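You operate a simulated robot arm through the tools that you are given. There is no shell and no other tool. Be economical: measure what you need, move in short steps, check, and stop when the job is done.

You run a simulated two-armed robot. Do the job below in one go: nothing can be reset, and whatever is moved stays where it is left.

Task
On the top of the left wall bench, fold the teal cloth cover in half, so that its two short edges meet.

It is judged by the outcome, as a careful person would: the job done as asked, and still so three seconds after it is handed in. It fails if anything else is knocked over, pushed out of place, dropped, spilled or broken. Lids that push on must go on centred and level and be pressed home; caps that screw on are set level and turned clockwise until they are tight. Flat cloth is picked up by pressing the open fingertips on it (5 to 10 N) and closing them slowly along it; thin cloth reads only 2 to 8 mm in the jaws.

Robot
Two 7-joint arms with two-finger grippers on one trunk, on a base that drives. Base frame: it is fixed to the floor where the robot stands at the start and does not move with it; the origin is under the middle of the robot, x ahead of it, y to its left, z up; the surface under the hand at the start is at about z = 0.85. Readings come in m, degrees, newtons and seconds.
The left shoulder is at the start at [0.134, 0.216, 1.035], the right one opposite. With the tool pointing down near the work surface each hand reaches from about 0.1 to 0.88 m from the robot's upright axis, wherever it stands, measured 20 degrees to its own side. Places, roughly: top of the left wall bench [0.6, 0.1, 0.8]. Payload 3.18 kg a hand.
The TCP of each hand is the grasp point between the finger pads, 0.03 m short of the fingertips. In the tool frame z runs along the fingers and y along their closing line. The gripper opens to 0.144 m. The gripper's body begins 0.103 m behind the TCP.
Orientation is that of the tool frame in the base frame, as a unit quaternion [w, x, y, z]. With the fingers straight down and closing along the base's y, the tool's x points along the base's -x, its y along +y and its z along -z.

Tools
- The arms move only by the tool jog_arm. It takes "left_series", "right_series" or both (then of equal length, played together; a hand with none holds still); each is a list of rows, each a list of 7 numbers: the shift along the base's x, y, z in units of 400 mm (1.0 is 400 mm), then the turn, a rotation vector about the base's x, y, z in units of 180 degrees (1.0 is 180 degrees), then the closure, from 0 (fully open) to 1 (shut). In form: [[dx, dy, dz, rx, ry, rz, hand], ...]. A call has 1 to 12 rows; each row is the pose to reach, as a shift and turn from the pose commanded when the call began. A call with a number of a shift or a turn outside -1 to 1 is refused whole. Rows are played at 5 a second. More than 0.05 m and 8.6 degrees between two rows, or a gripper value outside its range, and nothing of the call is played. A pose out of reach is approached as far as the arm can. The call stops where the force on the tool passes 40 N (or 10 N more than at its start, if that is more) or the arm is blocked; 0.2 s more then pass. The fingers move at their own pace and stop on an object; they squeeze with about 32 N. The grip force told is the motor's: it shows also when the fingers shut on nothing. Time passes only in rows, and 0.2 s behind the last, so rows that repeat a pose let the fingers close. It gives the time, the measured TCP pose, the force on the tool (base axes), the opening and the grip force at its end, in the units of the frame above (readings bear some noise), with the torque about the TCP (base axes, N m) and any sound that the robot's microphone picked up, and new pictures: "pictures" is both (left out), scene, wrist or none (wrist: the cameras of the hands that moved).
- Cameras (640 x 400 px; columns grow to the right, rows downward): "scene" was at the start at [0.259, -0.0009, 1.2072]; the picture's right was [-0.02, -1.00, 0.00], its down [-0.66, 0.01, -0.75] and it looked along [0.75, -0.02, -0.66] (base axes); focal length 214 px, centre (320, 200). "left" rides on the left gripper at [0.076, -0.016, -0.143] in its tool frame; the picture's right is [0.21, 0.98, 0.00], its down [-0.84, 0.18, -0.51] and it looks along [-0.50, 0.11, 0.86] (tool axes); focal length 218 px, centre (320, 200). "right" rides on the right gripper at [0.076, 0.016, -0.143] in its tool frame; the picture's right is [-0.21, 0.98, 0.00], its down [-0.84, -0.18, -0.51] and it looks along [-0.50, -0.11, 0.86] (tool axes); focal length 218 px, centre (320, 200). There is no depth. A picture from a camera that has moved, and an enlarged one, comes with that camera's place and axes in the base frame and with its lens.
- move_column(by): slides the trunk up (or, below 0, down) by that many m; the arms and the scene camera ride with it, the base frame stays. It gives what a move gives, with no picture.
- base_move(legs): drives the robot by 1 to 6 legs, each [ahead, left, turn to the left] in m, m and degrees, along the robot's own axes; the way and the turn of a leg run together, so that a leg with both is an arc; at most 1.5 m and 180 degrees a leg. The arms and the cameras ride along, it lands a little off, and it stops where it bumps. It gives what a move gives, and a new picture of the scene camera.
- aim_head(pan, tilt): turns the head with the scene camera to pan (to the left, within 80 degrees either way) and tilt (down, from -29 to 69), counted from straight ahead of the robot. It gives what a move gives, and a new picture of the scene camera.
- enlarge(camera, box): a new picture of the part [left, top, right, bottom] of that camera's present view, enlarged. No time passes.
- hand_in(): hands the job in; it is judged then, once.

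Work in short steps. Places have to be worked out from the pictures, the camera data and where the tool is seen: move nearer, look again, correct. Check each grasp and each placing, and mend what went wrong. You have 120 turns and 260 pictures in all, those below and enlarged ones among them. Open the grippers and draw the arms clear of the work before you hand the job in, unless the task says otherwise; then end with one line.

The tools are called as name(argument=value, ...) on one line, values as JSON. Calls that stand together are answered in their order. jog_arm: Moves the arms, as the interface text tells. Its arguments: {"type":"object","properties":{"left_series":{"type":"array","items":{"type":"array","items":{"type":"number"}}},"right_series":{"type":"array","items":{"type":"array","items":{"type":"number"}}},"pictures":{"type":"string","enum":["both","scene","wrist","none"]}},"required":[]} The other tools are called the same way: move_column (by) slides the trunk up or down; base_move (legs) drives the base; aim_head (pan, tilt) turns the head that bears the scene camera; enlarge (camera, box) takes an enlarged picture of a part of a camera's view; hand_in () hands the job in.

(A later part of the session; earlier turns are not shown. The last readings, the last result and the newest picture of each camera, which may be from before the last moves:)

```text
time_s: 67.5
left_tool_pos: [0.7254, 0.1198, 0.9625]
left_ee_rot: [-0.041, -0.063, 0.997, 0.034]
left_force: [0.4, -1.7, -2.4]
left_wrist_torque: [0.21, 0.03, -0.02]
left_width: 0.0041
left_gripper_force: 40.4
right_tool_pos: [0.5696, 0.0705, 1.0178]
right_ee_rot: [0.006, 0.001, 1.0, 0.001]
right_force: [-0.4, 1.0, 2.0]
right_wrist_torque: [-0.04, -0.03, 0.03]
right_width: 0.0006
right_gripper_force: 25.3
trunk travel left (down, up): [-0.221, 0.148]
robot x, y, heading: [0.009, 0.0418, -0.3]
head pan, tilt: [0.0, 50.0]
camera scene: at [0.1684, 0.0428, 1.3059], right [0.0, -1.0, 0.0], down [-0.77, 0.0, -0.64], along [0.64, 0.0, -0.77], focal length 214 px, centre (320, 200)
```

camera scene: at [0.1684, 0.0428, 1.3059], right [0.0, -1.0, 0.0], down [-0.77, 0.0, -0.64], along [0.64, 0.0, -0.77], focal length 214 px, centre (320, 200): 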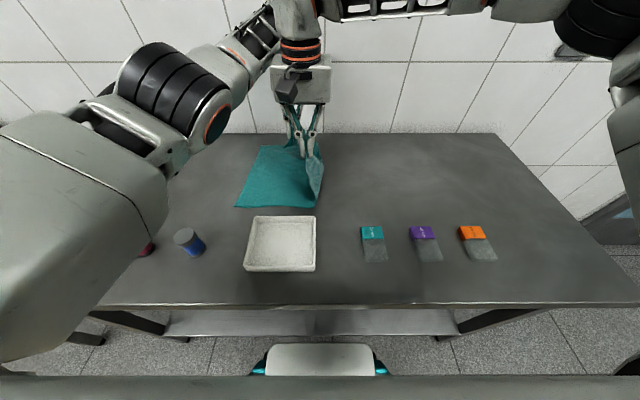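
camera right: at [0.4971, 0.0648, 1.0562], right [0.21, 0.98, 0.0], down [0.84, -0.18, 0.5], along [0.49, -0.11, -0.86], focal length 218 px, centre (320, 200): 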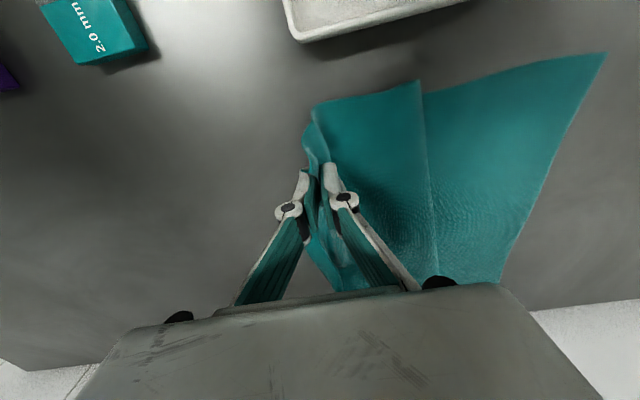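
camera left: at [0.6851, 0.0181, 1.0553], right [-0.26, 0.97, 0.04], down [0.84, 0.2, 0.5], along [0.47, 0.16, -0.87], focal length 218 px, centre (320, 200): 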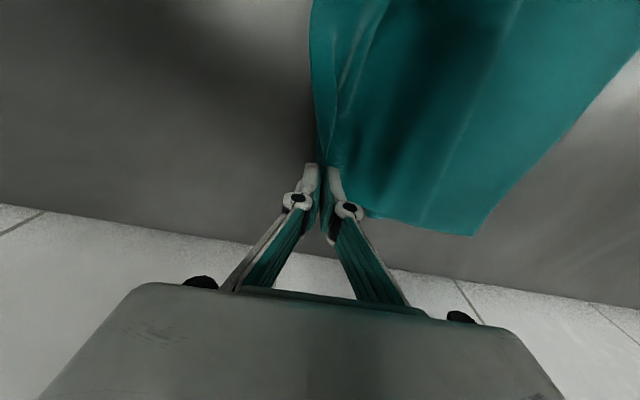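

The arms jostle when the column moves, so I'll avoid the column now. Both grips still hold. I'll lower both hands slightly with the arms and carry left with the base, letting the left hand lead so the forearms stay clear.

jog_arm(left_series=[[0, 0, -0.025, 0, 0, 0, 1], [0, 0, -0.05, 0, 0, 0, 1]], right_series=[[0, 0, -0.03, 0, 0, 0, 1], [0, 0, -0.07, 0, 0, 0, 1]], pictures="none")

base_move(legs=[[0, 0.11, 0]])

enlarge(camera="right", box=[0, 0, 640, 400])

enlarge(camera="left", box=[0, 0, 640, 400])

```text
time_s: 68.1
left_tool_pos: [0.7286, 0.1355, 0.932]
left_ee_rot: [-0.048, -0.073, 0.995, 0.04]
left_force: [0.4, -0.1, 5.1]
left_wrist_torque: [-0.12, -0.04, -0.01]
left_width: 0.0
left_gripper_force: 27.9
right_tool_pos: [0.5708, 0.0686, 0.9898]
right_ee_rot: [0.007, 0.002, 1.0, 0.001]
right_force: [0.1, -0.2, -1.2]
right_wrist_torque: [0.01, 0.04, -0.03]
right_width: 0.004
right_gripper_force: 33.0
trunk travel left (down, up): [-0.221, 0.148]
robot x, y, heading: [0.0098, 0.0414, -0.2]
head pan, tilt: [0.0, 50.0]
```

```text
time_s: 69.8
left_tool_pos: [0.7299, 0.2431, 0.937]
left_ee_rot: [-0.047, -0.074, 0.996, 0.034]
left_force: [1.2, 0.5, -0.3]
left_wrist_torque: [-0.04, -0.01, 0.01]
left_width: 0.0047
left_gripper_force: 44.8
right_tool_pos: [0.5713, 0.1799, 0.9896]
right_ee_rot: [0.007, 0.002, 1.0, 0.001]
right_force: [-1.9, -1.7, 2.1]
right_wrist_torque: [0.02, 0.01, -0.03]
right_width: 0.0012
right_gripper_force: 32.2
trunk travel left (down, up): [-0.221, 0.148]
robot x, y, heading: [0.013, 0.1509, -0.3]
head pan, tilt: [0.0, 50.0]
camera scene: at [0.1687, 0.1521, 1.306], right [0.0, -1.0, 0.0], down [-0.77, 0.0, -0.64], along [0.64, 0.0, -0.77], focal length 214 px, centre (320, 200)
```

scene: 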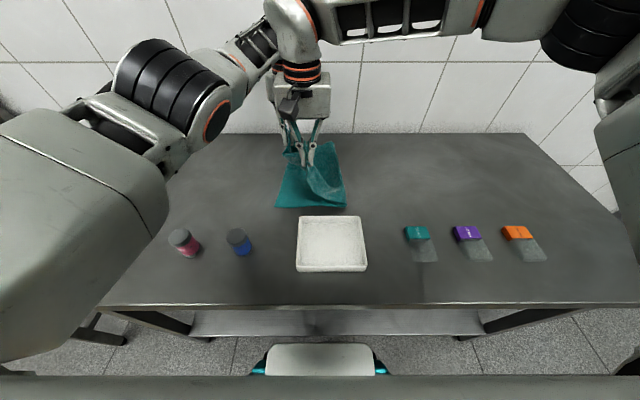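

```text
1.00 times, centred on (320, 200) of right (not enlarged: the box is as wide or as high as the picture)
camera zoom: at [0.4941, 0.1958, 1.1335], right [0.21, 0.98, 0.0], down [0.83, -0.18, 0.52], along [0.51, -0.11, -0.85], focal length 218 px, centre (320, 200)
```

zoom: 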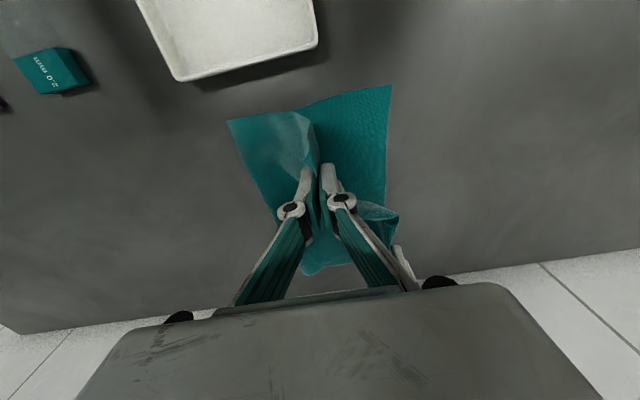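

```text
1.00 times, centred on (320, 200) of left (not enlarged: the box is as wide or as high as the picture)
camera zoom: at [0.6703, 0.207, 1.0842], right [-0.35, 0.93, 0.09], down [0.85, 0.27, 0.44], along [0.39, 0.23, -0.89], focal length 218 px, centre (320, 200)
```

zoom: 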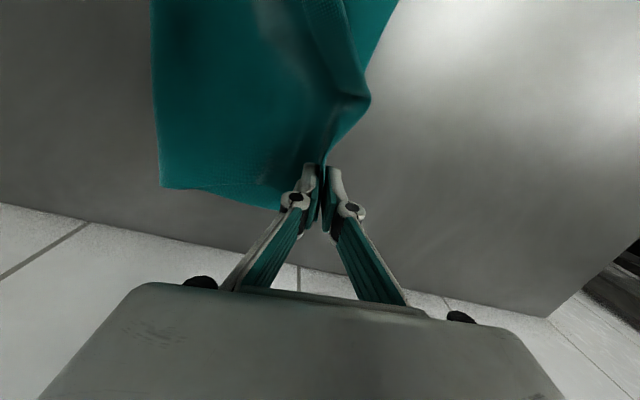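

The fold line is now where I want it, about y=0.07 near and 0.095 far. I'll straighten the left hand, bring it down taut slightly past the edge, then ease it back in −y.

jog_arm(left_series=[[0.01, 0.025, -0.01, -0.005, -0.007, -0.01, 1], [0.025, 0.05, -0.03, -0.01, -0.014, -0.02, 1], [0.04, 0.08, -0.055, -0.015, -0.021, -0.035, 1], [0.055, 0.1, -0.08, -0.0216, -0.03, -0.047, 1], [0.065, 0.1175, -0.105, -0.0216, -0.03, -0.047, 1], [0.065, 0.1175, -0.105, -0.0216, -0.03, -0.047, 1]])

enlarge(camera="left", box=[120, 0, 440, 220])

```text
time_s: 71.2
left_tool_pos: [0.7715, 0.2865, 0.8965]
left_ee_rot: [-0.001, 0.0, 1.0, -0.001]
left_force: [-1.1, -0.2, -0.3]
left_wrist_torque: [-0.04, 0.0, -0.01]
left_width: 0.0004
left_gripper_force: 27.2
left hand out of reach, approached as far as the arm can: row 1, 2, 3, 4, 5, 6
right_tool_pos: [0.5714, 0.1784, 0.9901]
right_ee_rot: [0.007, 0.003, 1.0, 0.002]
right_force: [0.5, -1.2, 0.9]
right_wrist_torque: [0.11, -0.02, 0.01]
right_width: 0.0021
right_gripper_force: 35.7
trunk travel left (down, up): [-0.221, 0.148]
robot x, y, heading: [0.0119, 0.1545, -0.1]
head pan, tilt: [0.0, 50.0]
camera scene: at [0.1685, 0.1514, 1.306], right [0.0, -1.0, 0.0], down [-0.77, 0.0, -0.64], along [0.64, 0.0, -0.77], focal length 214 px, centre (320, 200)
camera left: at [0.6946, 0.27, 1.038], right [-0.21, 0.98, 0.0], down [0.84, 0.18, 0.51], along [0.49, 0.11, -0.86], focal length 218 px, centre (320, 200)
```

scene: 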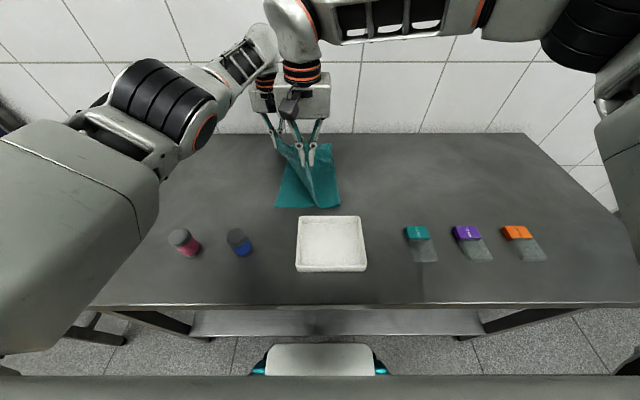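
left: 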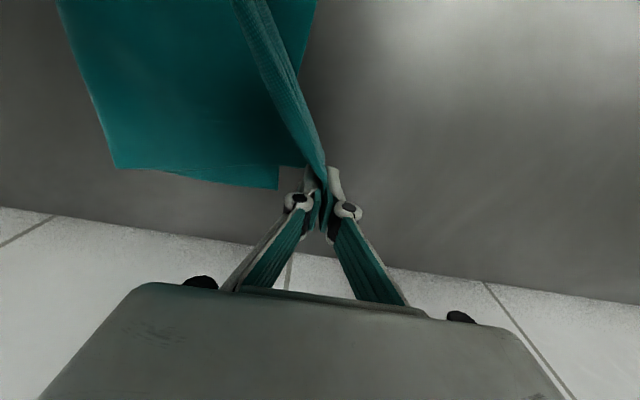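

```text
1.82 times, centred on (280, 110) of left
camera zoom: at [0.6946, 0.27, 1.038], right [-0.21, 0.98, 0.0], down [0.84, 0.18, 0.51], along [0.49, 0.11, -0.86], focal length 397 px, centre (393, 364)
```

zoom: 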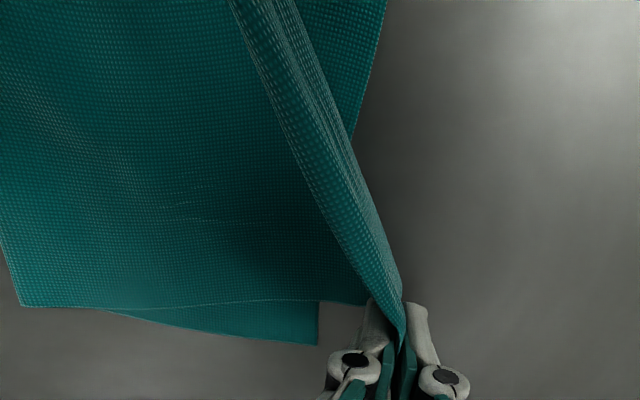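

The far bottom corner is at (0.797, 0.252), but the far fold is at y≈0.10, about 4 cm too far left. I'll lower the left hand near the surface, ease it back to the edge in −y, and see whether the slack rolls into the fold.

jog_arm(left_series=[[-0.01, 0, -0.015, 0, 0, 0, 1], [-0.02, -0.02, -0.022, 0, 0, 0, 1], [-0.03, -0.045, -0.022, 0, 0, 0, 1], [-0.036, -0.07, -0.022, 0, 0, 0, 1], [-0.036, -0.095, -0.022, 0, 0, 0, 1]])

enlarge(camera="left", box=[80, 0, 440, 220])

```text
time_s: 72.4
left_tool_pos: [0.7608, 0.2482, 0.8861]
left_ee_rot: [-0.002, 0.0, 1.0, 0.001]
left_force: [0.0, -1.1, -0.4]
left_wrist_torque: [-0.01, 0.02, -0.02]
left_width: 0.0041
left_gripper_force: 28.4
left hand out of reach, approached as far as the arm can: row 1, 2, 3, 4, 5
right_tool_pos: [0.5701, 0.179, 0.9901]
right_ee_rot: [0.007, 0.003, 1.0, 0.0]
right_force: [-0.6, -0.6, -1.1]
right_wrist_torque: [0.21, 0.03, -0.02]
right_width: 0.0046
right_gripper_force: 41.7
trunk travel left (down, up): [-0.221, 0.148]
robot x, y, heading: [0.0178, 0.1564, -0.4]
head pan, tilt: [0.0, 50.0]
camera scene: at [0.1686, 0.1513, 1.306], right [0.0, -1.0, 0.0], down [-0.77, 0.0, -0.64], along [0.64, 0.0, -0.77], focal length 214 px, centre (320, 200)
camera left: at [0.6844, 0.2301, 1.0294], right [-0.21, 0.98, 0.0], down [0.84, 0.18, 0.5], along [0.49, 0.11, -0.86], focal length 218 px, centre (320, 200)
```

scene: 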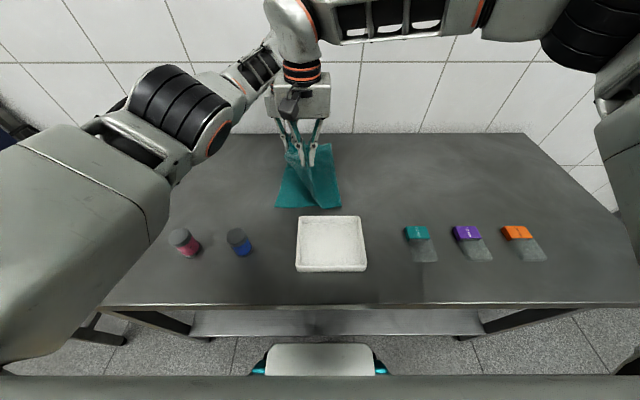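
left: 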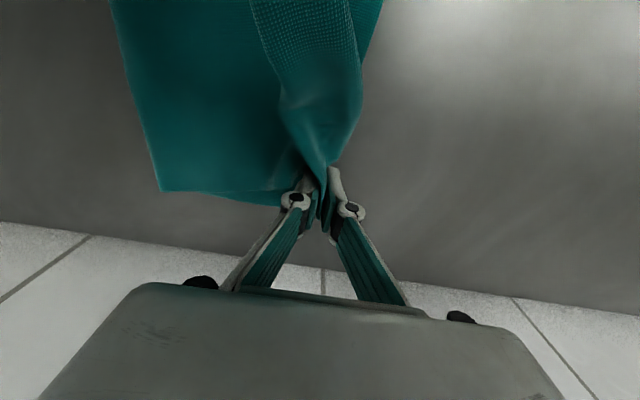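

```text
1.78 times, centred on (260, 110) of left
camera zoom: at [0.6844, 0.2301, 1.0294], right [-0.21, 0.98, 0.0], down [0.84, 0.18, 0.5], along [0.49, 0.11, -0.86], focal length 388 px, centre (427, 360)
```

zoom: 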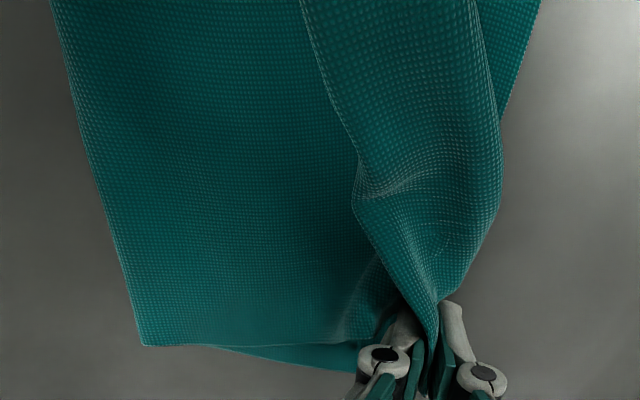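

Easing back curls the lip again, because pushing always buckles the cloth. Better: lay the top edge flat and taut, slightly past the bottom edge, then pull the top layer −y from near the fold, where tension keeps it flat. I'll tilt the left hand 45° and set its edge out taut.

jog_arm(left_series=[[0, 0.03, 0.03, -0.042, 0, 0, 1], [0, 0.06, 0.05, -0.084, 0, 0, 1], [0, 0.09, 0.06, -0.126, 0, 0, 1], [0, 0.115, 0.055, -0.168, 0, 0, 1], [0, 0.135, 0.04, -0.21, 0, 0, 1], [0, 0.155, 0.02, -0.25, 0, 0, 1], [0, 0.165, 0.01, -0.25, 0, 0, 1]])

enlarge(camera="left", box=[160, 0, 480, 200])

```text
time_s: 74.0
left_tool_pos: [0.7825, 0.3151, 0.8886]
left_ee_rot: [-0.001, 0.001, 0.924, -0.383]
left_force: [-0.7, 1.3, 1.4]
left_wrist_torque: [-0.04, 0.04, -0.06]
left_width: 0.0
left_gripper_force: 31.4
left hand out of reach, approached as far as the arm can: row 1, 2, 3, 4, 5, 6, 7
right_tool_pos: [0.5709, 0.1789, 0.9899]
right_ee_rot: [0.008, 0.002, 1.0, 0.0]
right_force: [0.0, -0.7, 1.2]
right_wrist_torque: [0.32, -0.03, 0.01]
right_width: 0.0012
right_gripper_force: 31.5
trunk travel left (down, up): [-0.221, 0.148]
robot x, y, heading: [0.0086, 0.1531, -0.3]
head pan, tilt: [0.0, 50.0]
camera scene: at [0.1685, 0.1515, 1.306], right [0.0, -1.0, 0.0], down [-0.77, 0.0, -0.64], along [0.64, 0.0, -0.77], focal length 214 px, centre (320, 200)
camera left: at [0.7054, 0.4051, 1.0004], right [-0.21, 0.69, -0.69], down [0.84, 0.48, 0.23], along [0.49, -0.54, -0.68], focal length 218 px, centre (320, 200)
```

scene: 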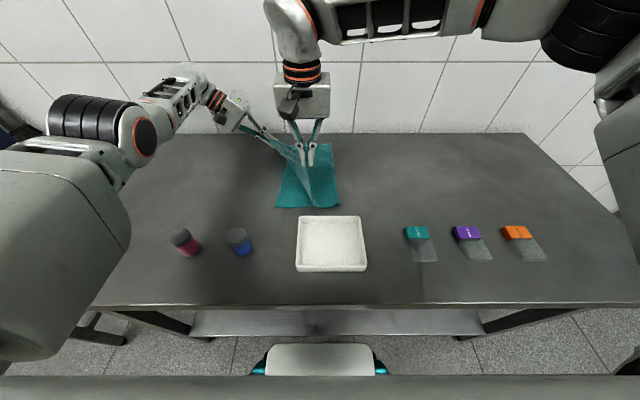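
left: 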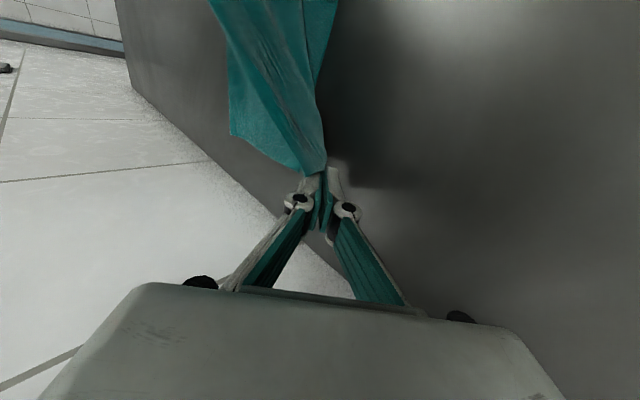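

```text
2.00 times, centred on (320, 100) of left
camera zoom: at [0.7054, 0.4051, 1.0004], right [-0.21, 0.69, -0.69], down [0.84, 0.48, 0.23], along [0.49, -0.54, -0.68], focal length 436 px, centre (320, 400)
```

zoom: 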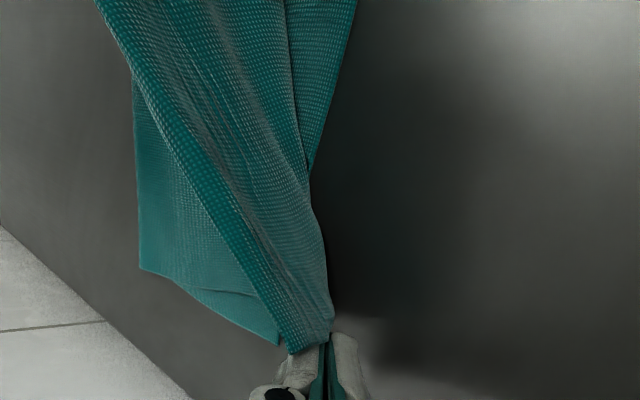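

The left edge is out taut and its arm is well clear. Now I'll bring the right hand down onto the near bottom edge, tilting it 30°.

jog_arm(right_series=[[0, 0.04, -0.01, -0.02, 0, 0, 1], [0, 0.08, -0.03, -0.04, 0, 0, 1], [0, 0.12, -0.06, -0.06, 0, 0, 1], [0, 0.16, -0.1, -0.08, 0, 0, 1], [0, 0.2, -0.15, -0.11, 0, 0, 1], [0, 0.225, -0.19, -0.14, 0, 0, 1], [0, 0.24, -0.22, -0.167, 0, 0, 1], [0, 0.245, -0.245, -0.167, 0, 0, 1]])

enlarge(camera="right", box=[160, 60, 480, 260])

enlarge(camera="scene", box=[240, 110, 380, 220])

```text
time_s: 75.0
left_tool_pos: [0.783, 0.3143, 0.8872]
left_ee_rot: [-0.002, 0.0, 0.924, -0.383]
left_force: [-0.2, 0.3, -1.6]
left_wrist_torque: [0.01, 0.01, 0.01]
left_width: 0.0019
left_gripper_force: 30.1
right_tool_pos: [0.6355, 0.1596, 0.9978]
right_ee_rot: [-0.001, 0.095, 0.994, -0.057]
right_force: [-1.2, -2.5, -0.2]
right_wrist_torque: [-0.05, 0.0, 0.01]
right_width: 0.0013
right_gripper_force: 26.5
trunk travel left (down, up): [-0.221, 0.148]
robot x, y, heading: [0.0134, 0.1532, -0.6]
head pan, tilt: [0.0, 50.0]
stopped in row 4 (right hand): the arm was blocked; the commanded pose is now the measured one
camera scene: at [0.1698, 0.1512, 1.3056], right [-0.01, -1.0, 0.0], down [-0.77, 0.0, -0.64], along [0.64, 0.0, -0.77], focal length 214 px, centre (320, 200)
camera right: at [0.5675, 0.206, 1.1387], right [0.39, 0.91, -0.11], down [0.8, -0.28, 0.53], along [0.46, -0.29, -0.84], focal length 218 px, centre (320, 200)
```

scene: 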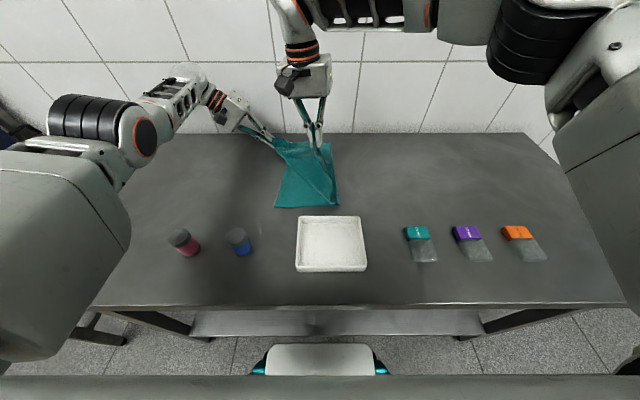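
right: 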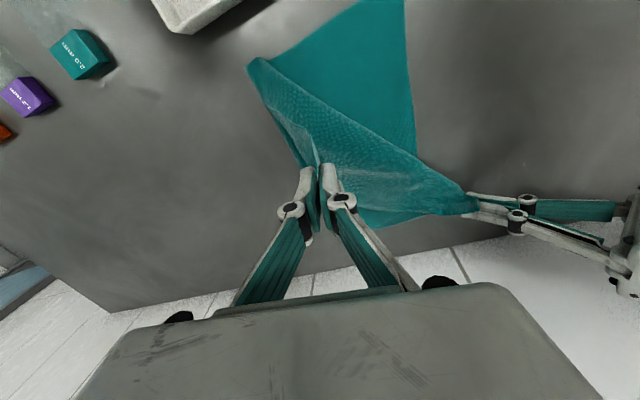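

```text
2.00 times, centred on (320, 160) of right
camera zoom: at [0.5675, 0.206, 1.1387], right [0.39, 0.91, -0.11], down [0.8, -0.28, 0.53], along [0.46, -0.29, -0.84], focal length 436 px, centre (320, 280)
```

zoom: 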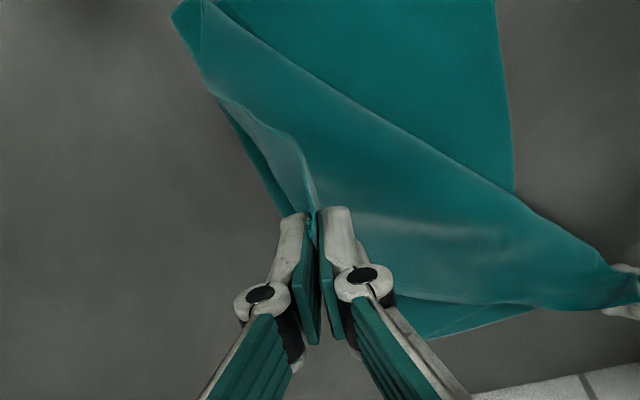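

```text
3.64 times, centred on (310, 165) of scene
camera zoom: at [0.1698, 0.1512, 1.3056], right [-0.01, -1.0, 0.0], down [-0.77, 0.0, -0.64], along [0.64, 0.0, -0.77], focal length 780 px, centre (356, 327)
```

zoom: 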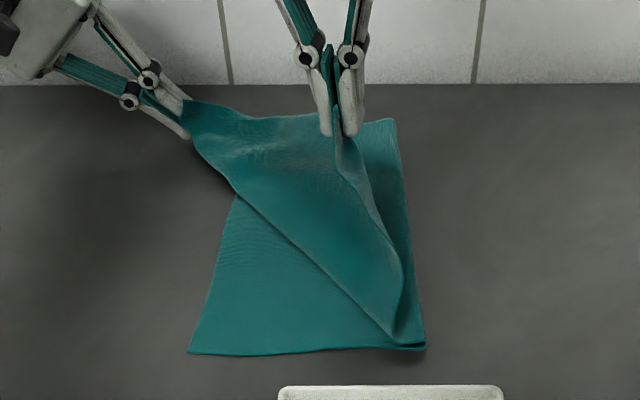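

The right arm's posture jumped and blocked, leaving it 6 cm off in x and slightly yawed. I'll first restore its x and yaw, untilted.

jog_arm(right_series=[[-0.03, 0, 0, 0.01, 0, 0.012, 1], [-0.06, 0, 0, 0.02, 0, 0.024, 1], [-0.09, 0.01, 0, 0.03, 0, 0.036, 1], [-0.12, 0.02, 0, 0.036, 0, 0.048, 1], [-0.159, 0.04, -0.01, 0.036, 0, 0.06, 1], [-0.159, 0.08, -0.04, 0.036, 0, 0.06, 1]])

```text
time_s: 76.3
left_tool_pos: [0.7835, 0.3166, 0.8881]
left_ee_rot: [-0.002, 0.0, 0.924, -0.383]
left_force: [0.1, -0.6, 0.1]
left_wrist_torque: [-0.02, 0.03, 0.01]
left_width: 0.002
left_gripper_force: 35.7
right_tool_pos: [0.572, 0.1961, 0.9829]
right_ee_rot: [0.001, -0.002, 1.0, -0.001]
right_force: [0.2, 0.9, -1.2]
right_wrist_torque: [-0.07, -0.03, 0.01]
right_width: 0.0039
right_gripper_force: 30.4
trunk travel left (down, up): [-0.221, 0.148]
robot x, y, heading: [0.0115, 0.1511, -0.5]
head pan, tilt: [0.0, 50.0]
camera scene: at [0.1693, 0.1522, 1.3057], right [0.0, -1.0, 0.0], down [-0.77, 0.0, -0.64], along [0.64, 0.0, -0.77], focal length 214 px, centre (320, 200)
camera right: at [0.4965, 0.2115, 1.1271], right [0.21, 0.98, 0.0], down [0.84, -0.18, 0.51], along [0.5, -0.11, -0.86], focal length 218 px, centre (320, 200)
```

scene: 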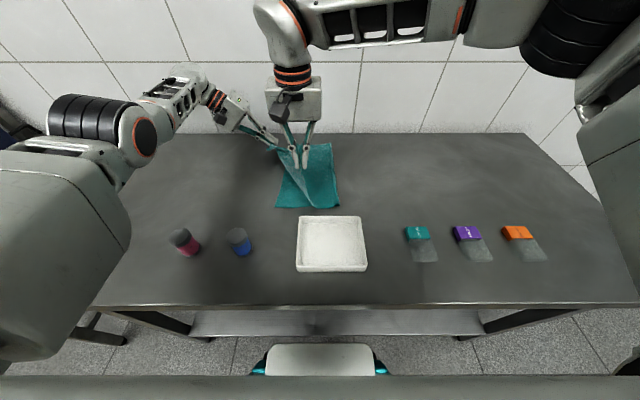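
right: 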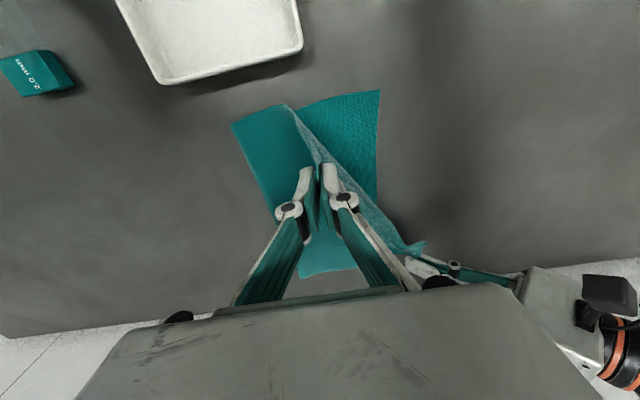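

The right arm is restored and clear. I'll lower it taut to the near side (tip y≈0.285) with a moderate tilt.

jog_arm(right_series=[[0, 0.03, -0.02, -0.015, 0, 0, 1], [0, 0.06, -0.05, -0.03, 0, 0, 1], [0, 0.1, -0.08, -0.045, 0, 0, 1], [0, 0.14, -0.115, -0.06, 0, 0, 1], [0, 0.18, -0.15, -0.08, 0, 0, 1], [0, 0.215, -0.185, -0.1, 0, 0, 1], [0, 0.24, -0.215, -0.12, 0, 0, 1], [0, 0.255, -0.232, -0.139, 0, 0, 1], [0, 0.255, -0.232, -0.139, 0, 0, 1]])

enlarge(camera="right", box=[120, 40, 440, 240])

enlarge(camera="scene", box=[240, 110, 380, 220])

```text
time_s: 77.4
left_tool_pos: [0.7829, 0.3162, 0.888]
left_ee_rot: [-0.002, 0.001, 0.924, -0.384]
left_force: [-2.3, 0.0, 0.1]
left_wrist_torque: [0.3, 0.0, -0.08]
left_width: 0.0017
left_gripper_force: 36.3
right_tool_pos: [0.6369, 0.1731, 0.979]
right_ee_rot: [-0.005, 0.09, 0.995, -0.039]
right_force: [-0.2, 0.3, -2.3]
right_wrist_torque: [0.0, 0.04, 0.03]
right_width: 0.0053
right_gripper_force: 34.7
right hand out of reach, approached as far as the arm can: row 5
trunk travel left (down, up): [-0.221, 0.148]
robot x, y, heading: [0.0146, 0.1538, -0.1]
head pan, tilt: [0.0, 50.0]
stopped in row 5 (right hand): the arm was blocked; the commanded pose is now the measured one
camera scene: at [0.1693, 0.151, 1.3057], right [-0.01, -1.0, 0.0], down [-0.77, 0.0, -0.64], along [0.64, 0.0, -0.77], focal length 214 px, centre (320, 200)
camera right: at [0.568, 0.2138, 1.1225], right [0.38, 0.92, -0.08], down [0.81, -0.29, 0.52], along [0.46, -0.26, -0.85], focal length 218 px, centre (320, 200)
```

scene: 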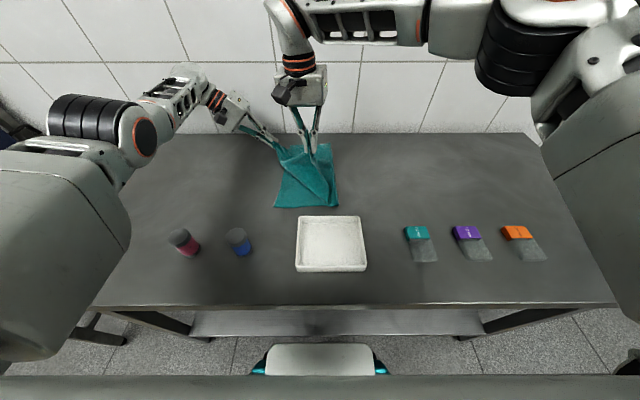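
right: 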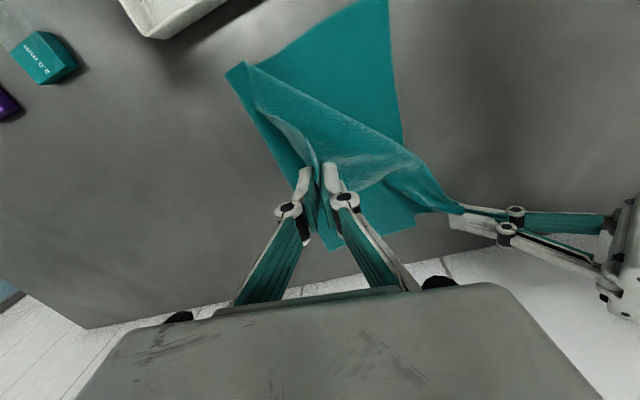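

```text
2.00 times, centred on (280, 140) of right
camera zoom: at [0.568, 0.2138, 1.1225], right [0.38, 0.92, -0.08], down [0.81, -0.29, 0.52], along [0.46, -0.26, -0.85], focal length 436 px, centre (400, 320)
```

zoom: 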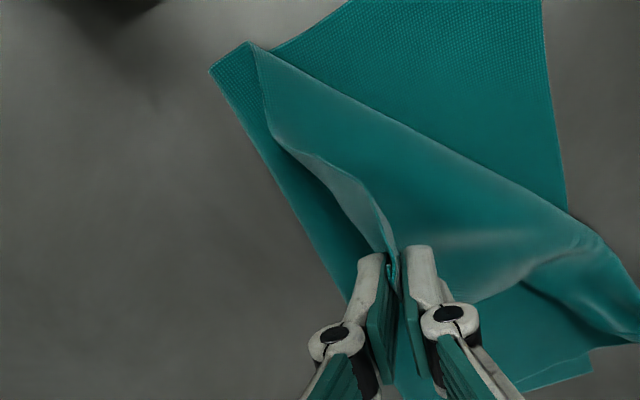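

```text
3.64 times, centred on (310, 165) of scene
camera zoom: at [0.1693, 0.151, 1.3057], right [-0.01, -1.0, 0.0], down [-0.77, 0.0, -0.64], along [0.64, 0.0, -0.77], focal length 780 px, centre (356, 327)
```

zoom: 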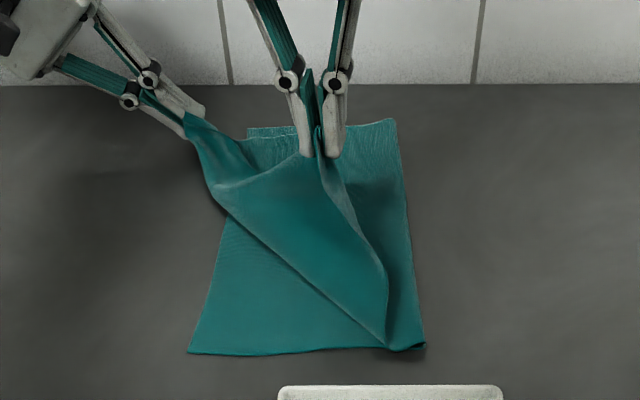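

With the column raised, the right arm hits a limit here. I'll lay the far edge down and withdraw the left hand, then put the right back over its spot so I can bring the column down.

jog_arm(left_series=[[0, 0, -0.008, 0, 0, 0, 1], [0, 0, -0.004, 0, 0, 0, 0.96], [0, 0, 0, 0, 0, 0, 0.92], [0, 0, 0.003, 0, 0, 0, 0.89], [0, 0.02, 0.02, 0, 0, 0, 0.89], [0, 0.05, 0.05, 0, 0, 0, 0.89], [0, 0.1, 0.1, 0, 0, 0, 0.89], [0, 0.16, 0.16, 0, 0, 0, 0.89], [0, 0.24, 0.24, 0, 0, 0, 0.89], [0, 0.33, 0.33, 0, 0, 0, 0.89]], right_series=[[-0.03, 0, 0, 0.01, 0, 0.012, 1], [-0.06, 0, 0, 0.02, 0, 0.024, 1], [-0.09, 0.01, 0, 0.025, 0, 0.036, 1], [-0.12, 0.02, 0, 0.025, 0, 0.048, 1], [-0.159, 0.04, 0, 0.025, 0, 0.058, 1], [-0.159, 0.06, 0.03, 0.025, 0, 0.058, 1], [-0.159, 0.06, 0.06, 0.025, 0, 0.058, 1], [-0.159, 0.06, 0.09, 0.025, 0, 0.058, 1], [-0.159, 0.06, 0.09, 0.025, 0, 0.058, 1], [-0.159, 0.06, 0.09, 0.025, 0, 0.058, 1]])

```text
refused: row 10 steps farther than a row can; nothing moved
```

The last row stepped too far, so I'll resend with a shorter final step.

jog_arm(left_series=[[0, 0, -0.008, 0, 0, 0, 1], [0, 0, -0.004, 0, 0, 0, 0.96], [0, 0, 0, 0, 0, 0, 0.92], [0, 0, 0.003, 0, 0, 0, 0.89], [0, 0.02, 0.02, 0, 0, 0, 0.89], [0, 0.05, 0.05, 0, 0, 0, 0.89], [0, 0.1, 0.1, 0, 0, 0, 0.89], [0, 0.16, 0.16, 0, 0, 0, 0.89], [0, 0.23, 0.23, 0, 0, 0, 0.89], [0, 0.3, 0.3, 0, 0, 0, 0.89]], right_series=[[-0.03, 0, 0, 0.01, 0, 0.012, 1], [-0.06, 0, 0, 0.02, 0, 0.024, 1], [-0.09, 0.01, 0, 0.025, 0, 0.036, 1], [-0.12, 0.02, 0, 0.025, 0, 0.048, 1], [-0.159, 0.04, 0, 0.025, 0, 0.058, 1], [-0.159, 0.06, 0.03, 0.025, 0, 0.058, 1], [-0.159, 0.06, 0.06, 0.025, 0, 0.058, 1], [-0.159, 0.06, 0.09, 0.025, 0, 0.058, 1], [-0.159, 0.06, 0.09, 0.025, 0, 0.058, 1], [-0.159, 0.06, 0.09, 0.025, 0, 0.058, 1]])

enlarge(camera="scene", box=[240, 110, 380, 220])

```text
time_s: 79.6
left_tool_pos: [0.7698, 0.4263, 0.9704]
left_ee_rot: [-0.001, 0.0, 0.924, -0.383]
left_force: [0.0, 0.1, 0.2]
left_wrist_torque: [-0.03, 0.0, -0.02]
left_width: 0.0159
left_gripper_force: 0.0
left hand out of reach, approached as far as the arm can: row 8, 9, 10
right_tool_pos: [0.5714, 0.199, 1.0151]
right_ee_rot: [-0.003, -0.004, 1.0, -0.001]
right_force: [-1.2, -1.3, -5.2]
right_wrist_torque: [0.16, 0.01, -0.02]
right_width: 0.001
right_gripper_force: 26.4
trunk travel left (down, up): [-0.221, 0.148]
robot x, y, heading: [0.0078, 0.1528, -0.6]
head pan, tilt: [0.0, 50.0]
camera scene: at [0.1691, 0.1507, 1.3058], right [-0.01, -1.0, 0.0], down [-0.77, 0.0, -0.64], along [0.64, 0.0, -0.77], focal length 214 px, centre (320, 200)
camera right: at [0.4975, 0.2154, 1.1613], right [0.2, 0.98, 0.0], down [0.85, -0.17, 0.5], along [0.49, -0.1, -0.86], focal length 218 px, centre (320, 200)
camera left: at [0.6941, 0.5153, 1.0826], right [-0.21, 0.69, -0.69], down [0.84, 0.48, 0.23], along [0.49, -0.54, -0.69], focal length 218 px, centre (320, 200)
```

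scene: 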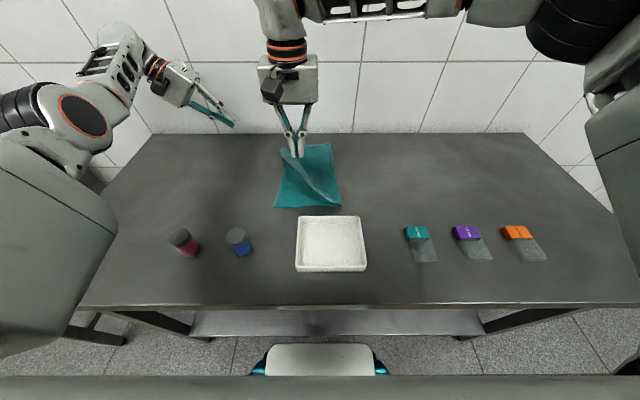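
right: 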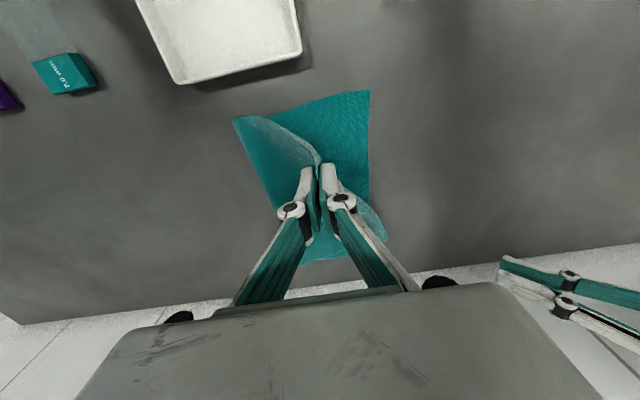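
left: 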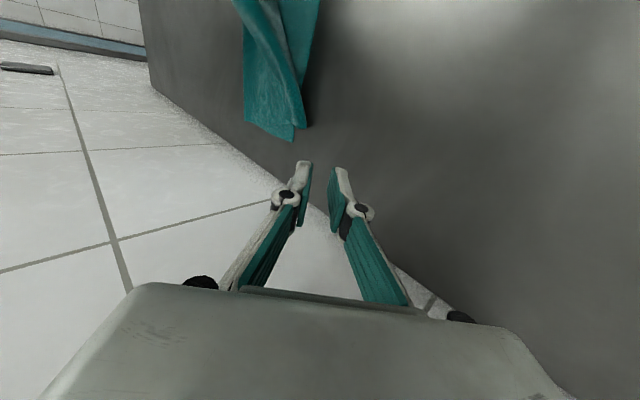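

```text
3.64 times, centred on (310, 165) of scene
camera zoom: at [0.1691, 0.1507, 1.3058], right [-0.01, -1.0, 0.0], down [-0.77, 0.0, -0.64], along [0.64, 0.0, -0.77], focal length 780 px, centre (356, 327)
```

zoom: 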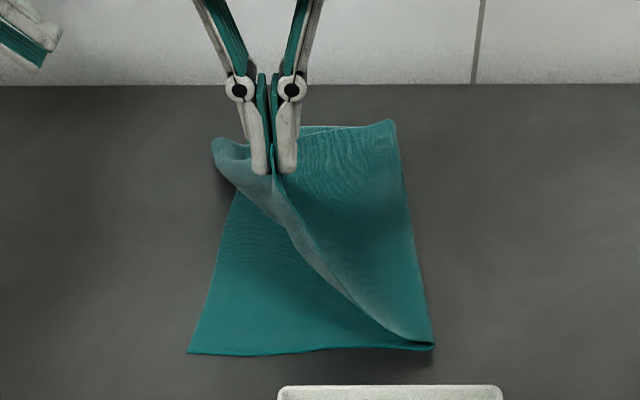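

I'll untilt and raise the left hand, then lower the column back to its original height.

jog_arm(left_series=[[0, 0, 0.03, 0.042, 0, 0, 0.85], [0, 0, 0.06, 0.084, 0, 0, 0.85], [-0.02, 0, 0.1, 0.126, 0, 0, 0.85], [-0.05, 0, 0.15, 0.168, 0, 0, 0.85], [-0.08, 0, 0.2, 0.21, 0, 0, 0.85], [-0.12, 0, 0.25, 0.25, 0, 0, 0.85]], pictures="none")

move_column(by=-0.06)

aim_head(pan=0, tilt=50)

```text
time_s: 81.0
left_tool_pos: [0.7233, 0.4238, 1.0704]
left_ee_rot: [-0.002, 0.001, 1.0, -0.003]
left_force: [0.7, -0.2, -1.0]
left_wrist_torque: [0.04, 0.01, 0.01]
left_width: 0.0215
left_gripper_force: 0.1
left hand out of reach, approached as far as the arm can: row 4
right_tool_pos: [0.5712, 0.2008, 1.0159]
right_ee_rot: [-0.003, -0.005, 1.0, -0.001]
right_force: [0.0, -0.7, 1.7]
right_wrist_torque: [0.02, 0.04, 0.01]
right_width: 0.0031
right_gripper_force: 27.4
trunk travel left (down, up): [-0.221, 0.148]
robot x, y, heading: [0.0124, 0.1525, -0.7]
head pan, tilt: [0.0, 50.0]
```

```text
time_s: 82.0
left_tool_pos: [0.7209, 0.4264, 1.0129]
left_ee_rot: [0.001, 0.0, 1.0, -0.001]
left_force: [0.3, -0.7, 1.3]
left_wrist_torque: [-0.02, -0.04, 0.02]
left_width: 0.0215
left_gripper_force: 0.0
right_tool_pos: [0.5694, 0.2006, 0.9587]
right_ee_rot: [-0.001, -0.004, 1.0, -0.001]
right_force: [-0.6, -1.3, 1.9]
right_wrist_torque: [0.01, -0.02, 0.0]
right_width: 0.0016
right_gripper_force: 34.0
trunk travel left (down, up): [-0.161, 0.208]
robot x, y, heading: [0.0085, 0.1488, -0.3]
head pan, tilt: [0.0, 50.0]
```

```text
time_s: 82.6
left_tool_pos: [0.7228, 0.4268, 1.0107]
left_ee_rot: [-0.001, 0.0, 1.0, 0.0]
left_force: [0.4, 0.3, 0.1]
left_wrist_torque: [-0.02, 0.02, 0.0]
left_width: 0.0214
left_gripper_force: 0.1
right_tool_pos: [0.5699, 0.2005, 0.9565]
right_ee_rot: [-0.003, -0.003, 1.0, -0.001]
right_force: [0.0, 0.7, -0.8]
right_wrist_torque: [0.02, 0.02, 0.02]
right_width: 0.0051
right_gripper_force: 31.6
trunk travel left (down, up): [-0.161, 0.208]
robot x, y, heading: [0.0129, 0.149, -0.4]
head pan, tilt: [0.0, 50.0]
camera scene: at [0.221, 0.1512, 1.2414], right [-0.01, -1.0, 0.0], down [-0.77, 0.0, -0.64], along [0.64, 0.0, -0.77], focal length 214 px, centre (320, 200)
```

scene: 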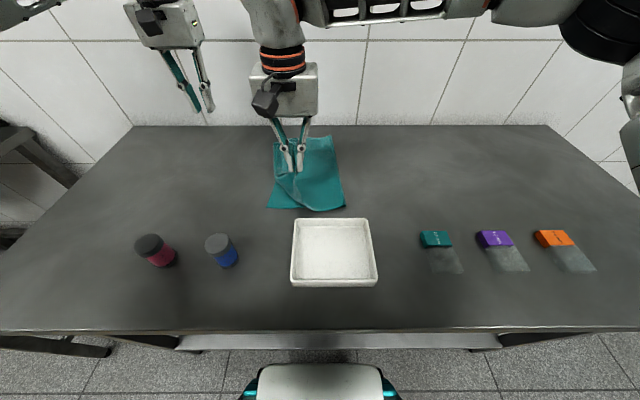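

I'll shift the right hand back relative to the body, finish lowering the column, then drive left so the right arm can tilt comfortably at the edge.

jog_arm(right_series=[[0, -0.08, 0, 0, 0, 0, 1], [0, -0.16, 0, 0, 0, 0, 1], [0, -0.25, 0, 0, 0, 0, 1]], pictures="none")

move_column(by=-0.035)

base_move(legs=[[0, 0.175, 0]])

enlarge(camera="right", box=[0, 0, 640, 400])

```text
time_s: 83.4
left_tool_pos: [0.7228, 0.4254, 1.0098]
left_ee_rot: [-0.002, 0.001, 1.0, 0.001]
left_force: [-0.3, -0.3, -0.2]
left_wrist_torque: [0.05, -0.01, -0.03]
left_width: 0.0214
left_gripper_force: 0.1
right_tool_pos: [0.5708, 0.1001, 0.9564]
right_ee_rot: [-0.002, -0.005, 1.0, -0.001]
right_force: [-0.5, -2.6, 1.3]
right_wrist_torque: [0.26, 0.1, 0.0]
right_width: 0.0003
right_gripper_force: 25.8
trunk travel left (down, up): [-0.161, 0.208]
robot x, y, heading: [0.0107, 0.153, -0.3]
head pan, tilt: [0.0, 50.0]
```

```text
time_s: 84.2
left_tool_pos: [0.7208, 0.4256, 0.9794]
left_ee_rot: [0.0, -0.001, 1.0, -0.001]
left_force: [0.7, -0.7, 1.1]
left_wrist_torque: [0.02, -0.08, 0.01]
left_width: 0.0217
left_gripper_force: 0.0
right_tool_pos: [0.5698, 0.1006, 0.9244]
right_ee_rot: [0.0, -0.004, 1.0, -0.001]
right_force: [-1.2, 1.2, -0.4]
right_wrist_torque: [0.0, -0.05, -0.01]
right_width: 0.0043
right_gripper_force: 31.4
trunk travel left (down, up): [-0.126, 0.243]
robot x, y, heading: [0.0103, 0.1563, -0.2]
head pan, tilt: [0.0, 50.0]
```

```text
time_s: 86.3
left_tool_pos: [0.7239, 0.6021, 0.9738]
left_ee_rot: [-0.003, 0.0, 1.0, -0.001]
left_force: [-0.8, 0.8, -0.4]
left_wrist_torque: [-0.03, 0.0, 0.0]
left_width: 0.0217
left_gripper_force: 0.1
right_tool_pos: [0.5724, 0.2758, 0.921]
right_ee_rot: [-0.002, -0.005, 1.0, -0.001]
right_force: [0.1, -0.3, 3.2]
right_wrist_torque: [-0.34, -0.03, 0.01]
right_width: 0.0009
right_gripper_force: 26.4
trunk travel left (down, up): [-0.126, 0.243]
robot x, y, heading: [0.0149, 0.3274, -0.2]
head pan, tilt: [0.0, 50.0]
camera scene: at [0.2597, 0.3267, 1.2002], right [0.0, -1.0, 0.0], down [-0.77, 0.0, -0.64], along [0.64, 0.0, -0.77], focal length 214 px, centre (320, 200)
```

scene: 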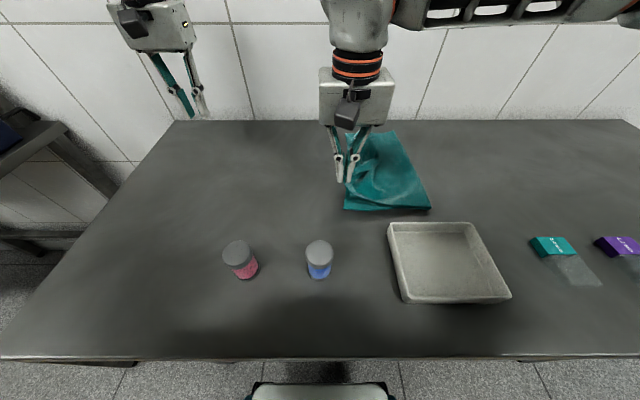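

```text
1.00 times, centred on (320, 200) of right (not enlarged: the box is as wide or as high as the picture)
camera zoom: at [0.4978, 0.2924, 1.0662], right [0.2, 0.98, 0.0], down [0.85, -0.17, 0.5], along [0.49, -0.1, -0.86], focal length 218 px, centre (320, 200)
```

zoom: 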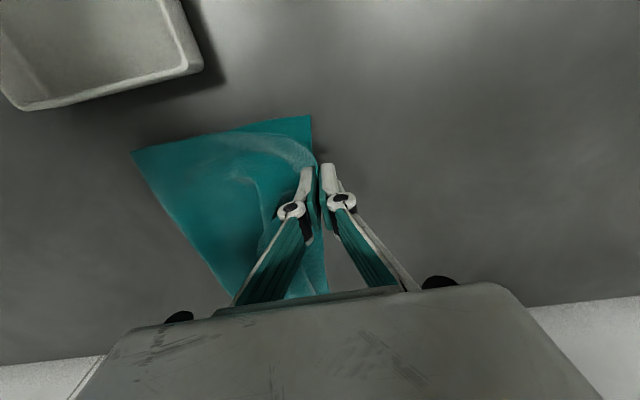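

Now I'll tilt the right hand 45° and set its edge down taut, just past the bottom edge.

jog_arm(right_series=[[0, 0.01, 0, -0.04, 0, 0, 1], [0, 0.02, 0, -0.08, 0, 0, 1], [0, 0.035, -0.01, -0.12, 0, 0, 1], [0, 0.045, -0.02, -0.16, 0, 0, 1], [0, 0.06, -0.035, -0.2, 0, 0, 1], [0, 0.07, -0.055, -0.24, 0, 0, 1], [0, 0.078, -0.075, -0.25, 0, 0, 1], [0, 0.078, -0.082, -0.25, 0, 0, 1]])

enlarge(camera="scene", box=[300, 110, 460, 225])

```text
time_s: 87.7
left_tool_pos: [0.7235, 0.6016, 0.9744]
left_ee_rot: [-0.002, 0.0, 1.0, 0.0]
left_force: [-0.5, -0.3, -0.9]
left_wrist_torque: [0.0, 0.03, -0.02]
left_width: 0.0217
left_gripper_force: 0.0
right_tool_pos: [0.6158, 0.2418, 0.9534]
right_ee_rot: [-0.024, 0.08, 0.966, -0.245]
right_force: [0.6, 1.1, 1.9]
right_wrist_torque: [-0.01, 0.03, 0.0]
right_width: 0.0013
right_gripper_force: 34.0
trunk travel left (down, up): [-0.126, 0.243]
robot x, y, heading: [0.0094, 0.3241, -0.2]
head pan, tilt: [0.0, 50.0]
stopped in row 6 (right hand): the arm was blocked; the commanded pose is now the measured one
camera scene: at [0.2603, 0.3258, 1.2], right [0.0, -1.0, 0.0], down [-0.77, 0.0, -0.64], along [0.64, 0.0, -0.77], focal length 214 px, centre (320, 200)
camera right: at [0.5559, 0.3358, 1.0727], right [0.35, 0.81, -0.47], down [0.85, -0.06, 0.53], along [0.4, -0.58, -0.71], focal length 218 px, centre (320, 200)
```

scene: 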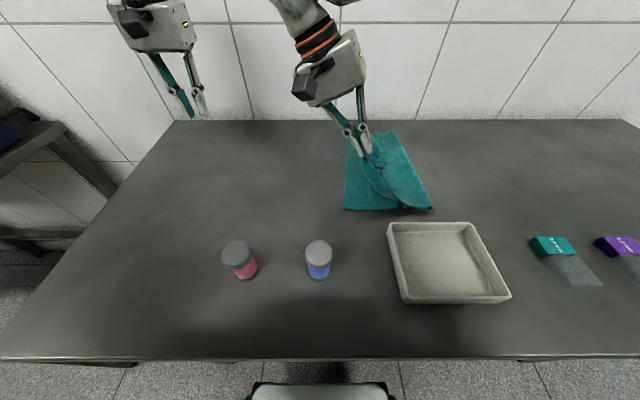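
right: 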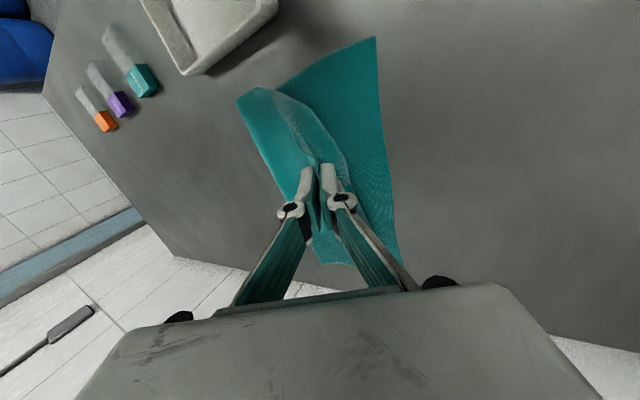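

```text
3.48 times, centred on (380, 168) of scene
camera zoom: at [0.2603, 0.3258, 1.2], right [0.0, -1.0, 0.0], down [-0.77, 0.0, -0.64], along [0.64, 0.0, -0.77], focal length 746 px, centre (111, 313)
```

zoom: 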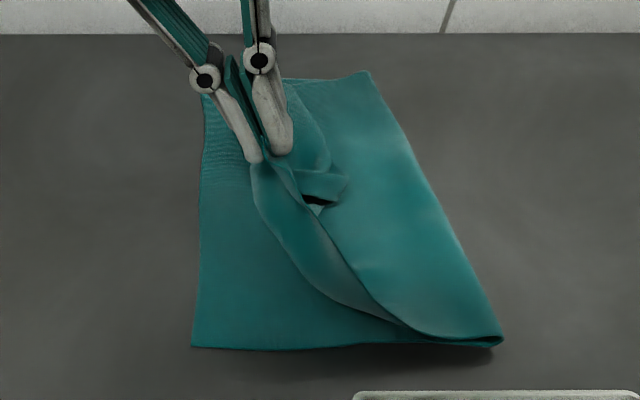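

The right arm hits a wrist limit when tilting this way, but the left tilts freely. I'll straighten the right hand, set its corner down near the target and release, and then use the left hand to lay the edge.

jog_arm(right_series=[[-0.015, 0.015, 0, 0.025, -0.002, 0.008, 1], [-0.03, 0.03, 0, 0.05, -0.004, 0.016, 1], [-0.05, 0.05, 0, 0.075, -0.006, 0.024, 1], [-0.07, 0.065, 0, 0.1, -0.008, 0.032, 1], [-0.09, 0.08, -0.03, 0.125, -0.011, 0.04, 1], [-0.11, 0.1, -0.07, 0.15, -0.015, 0.05, 1], [-0.11, 0.115, -0.11, 0.158, -0.015, 0.05, 1], [-0.11, 0.115, -0.14, 0.158, -0.015, 0.05, 1]], pictures="wrist")

```text
time_s: 89.5
left_tool_pos: [0.7237, 0.6019, 0.9743]
left_ee_rot: [-0.002, 0.0, 1.0, 0.001]
left_force: [0.2, 0.0, 0.9]
left_wrist_torque: [-0.01, -0.02, 0.04]
left_width: 0.0215
left_gripper_force: 0.0
right_tool_pos: [0.5707, 0.2904, 0.8968]
right_ee_rot: [0.001, 0.001, 1.0, 0.0]
right_force: [0.1, 1.0, 0.2]
right_wrist_torque: [0.06, 0.0, 0.03]
right_width: 0.0023
right_gripper_force: 30.0
trunk travel left (down, up): [-0.126, 0.243]
robot x, y, heading: [0.009, 0.3245, -0.3]
head pan, tilt: [0.0, 50.0]
camera right: at [0.4952, 0.3065, 1.0414], right [0.21, 0.98, 0.0], down [0.84, -0.18, 0.51], along [0.5, -0.11, -0.86], focal length 218 px, centre (320, 200)
```

right: 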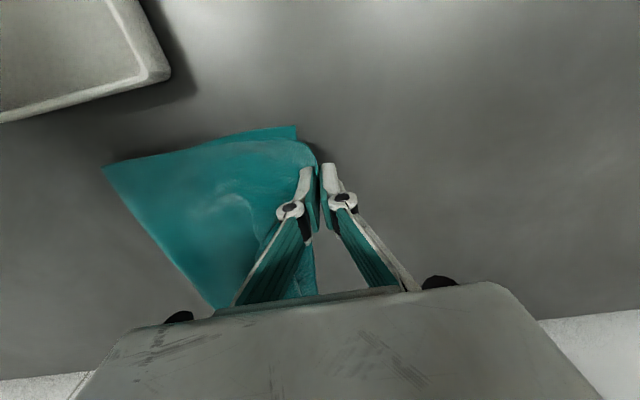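

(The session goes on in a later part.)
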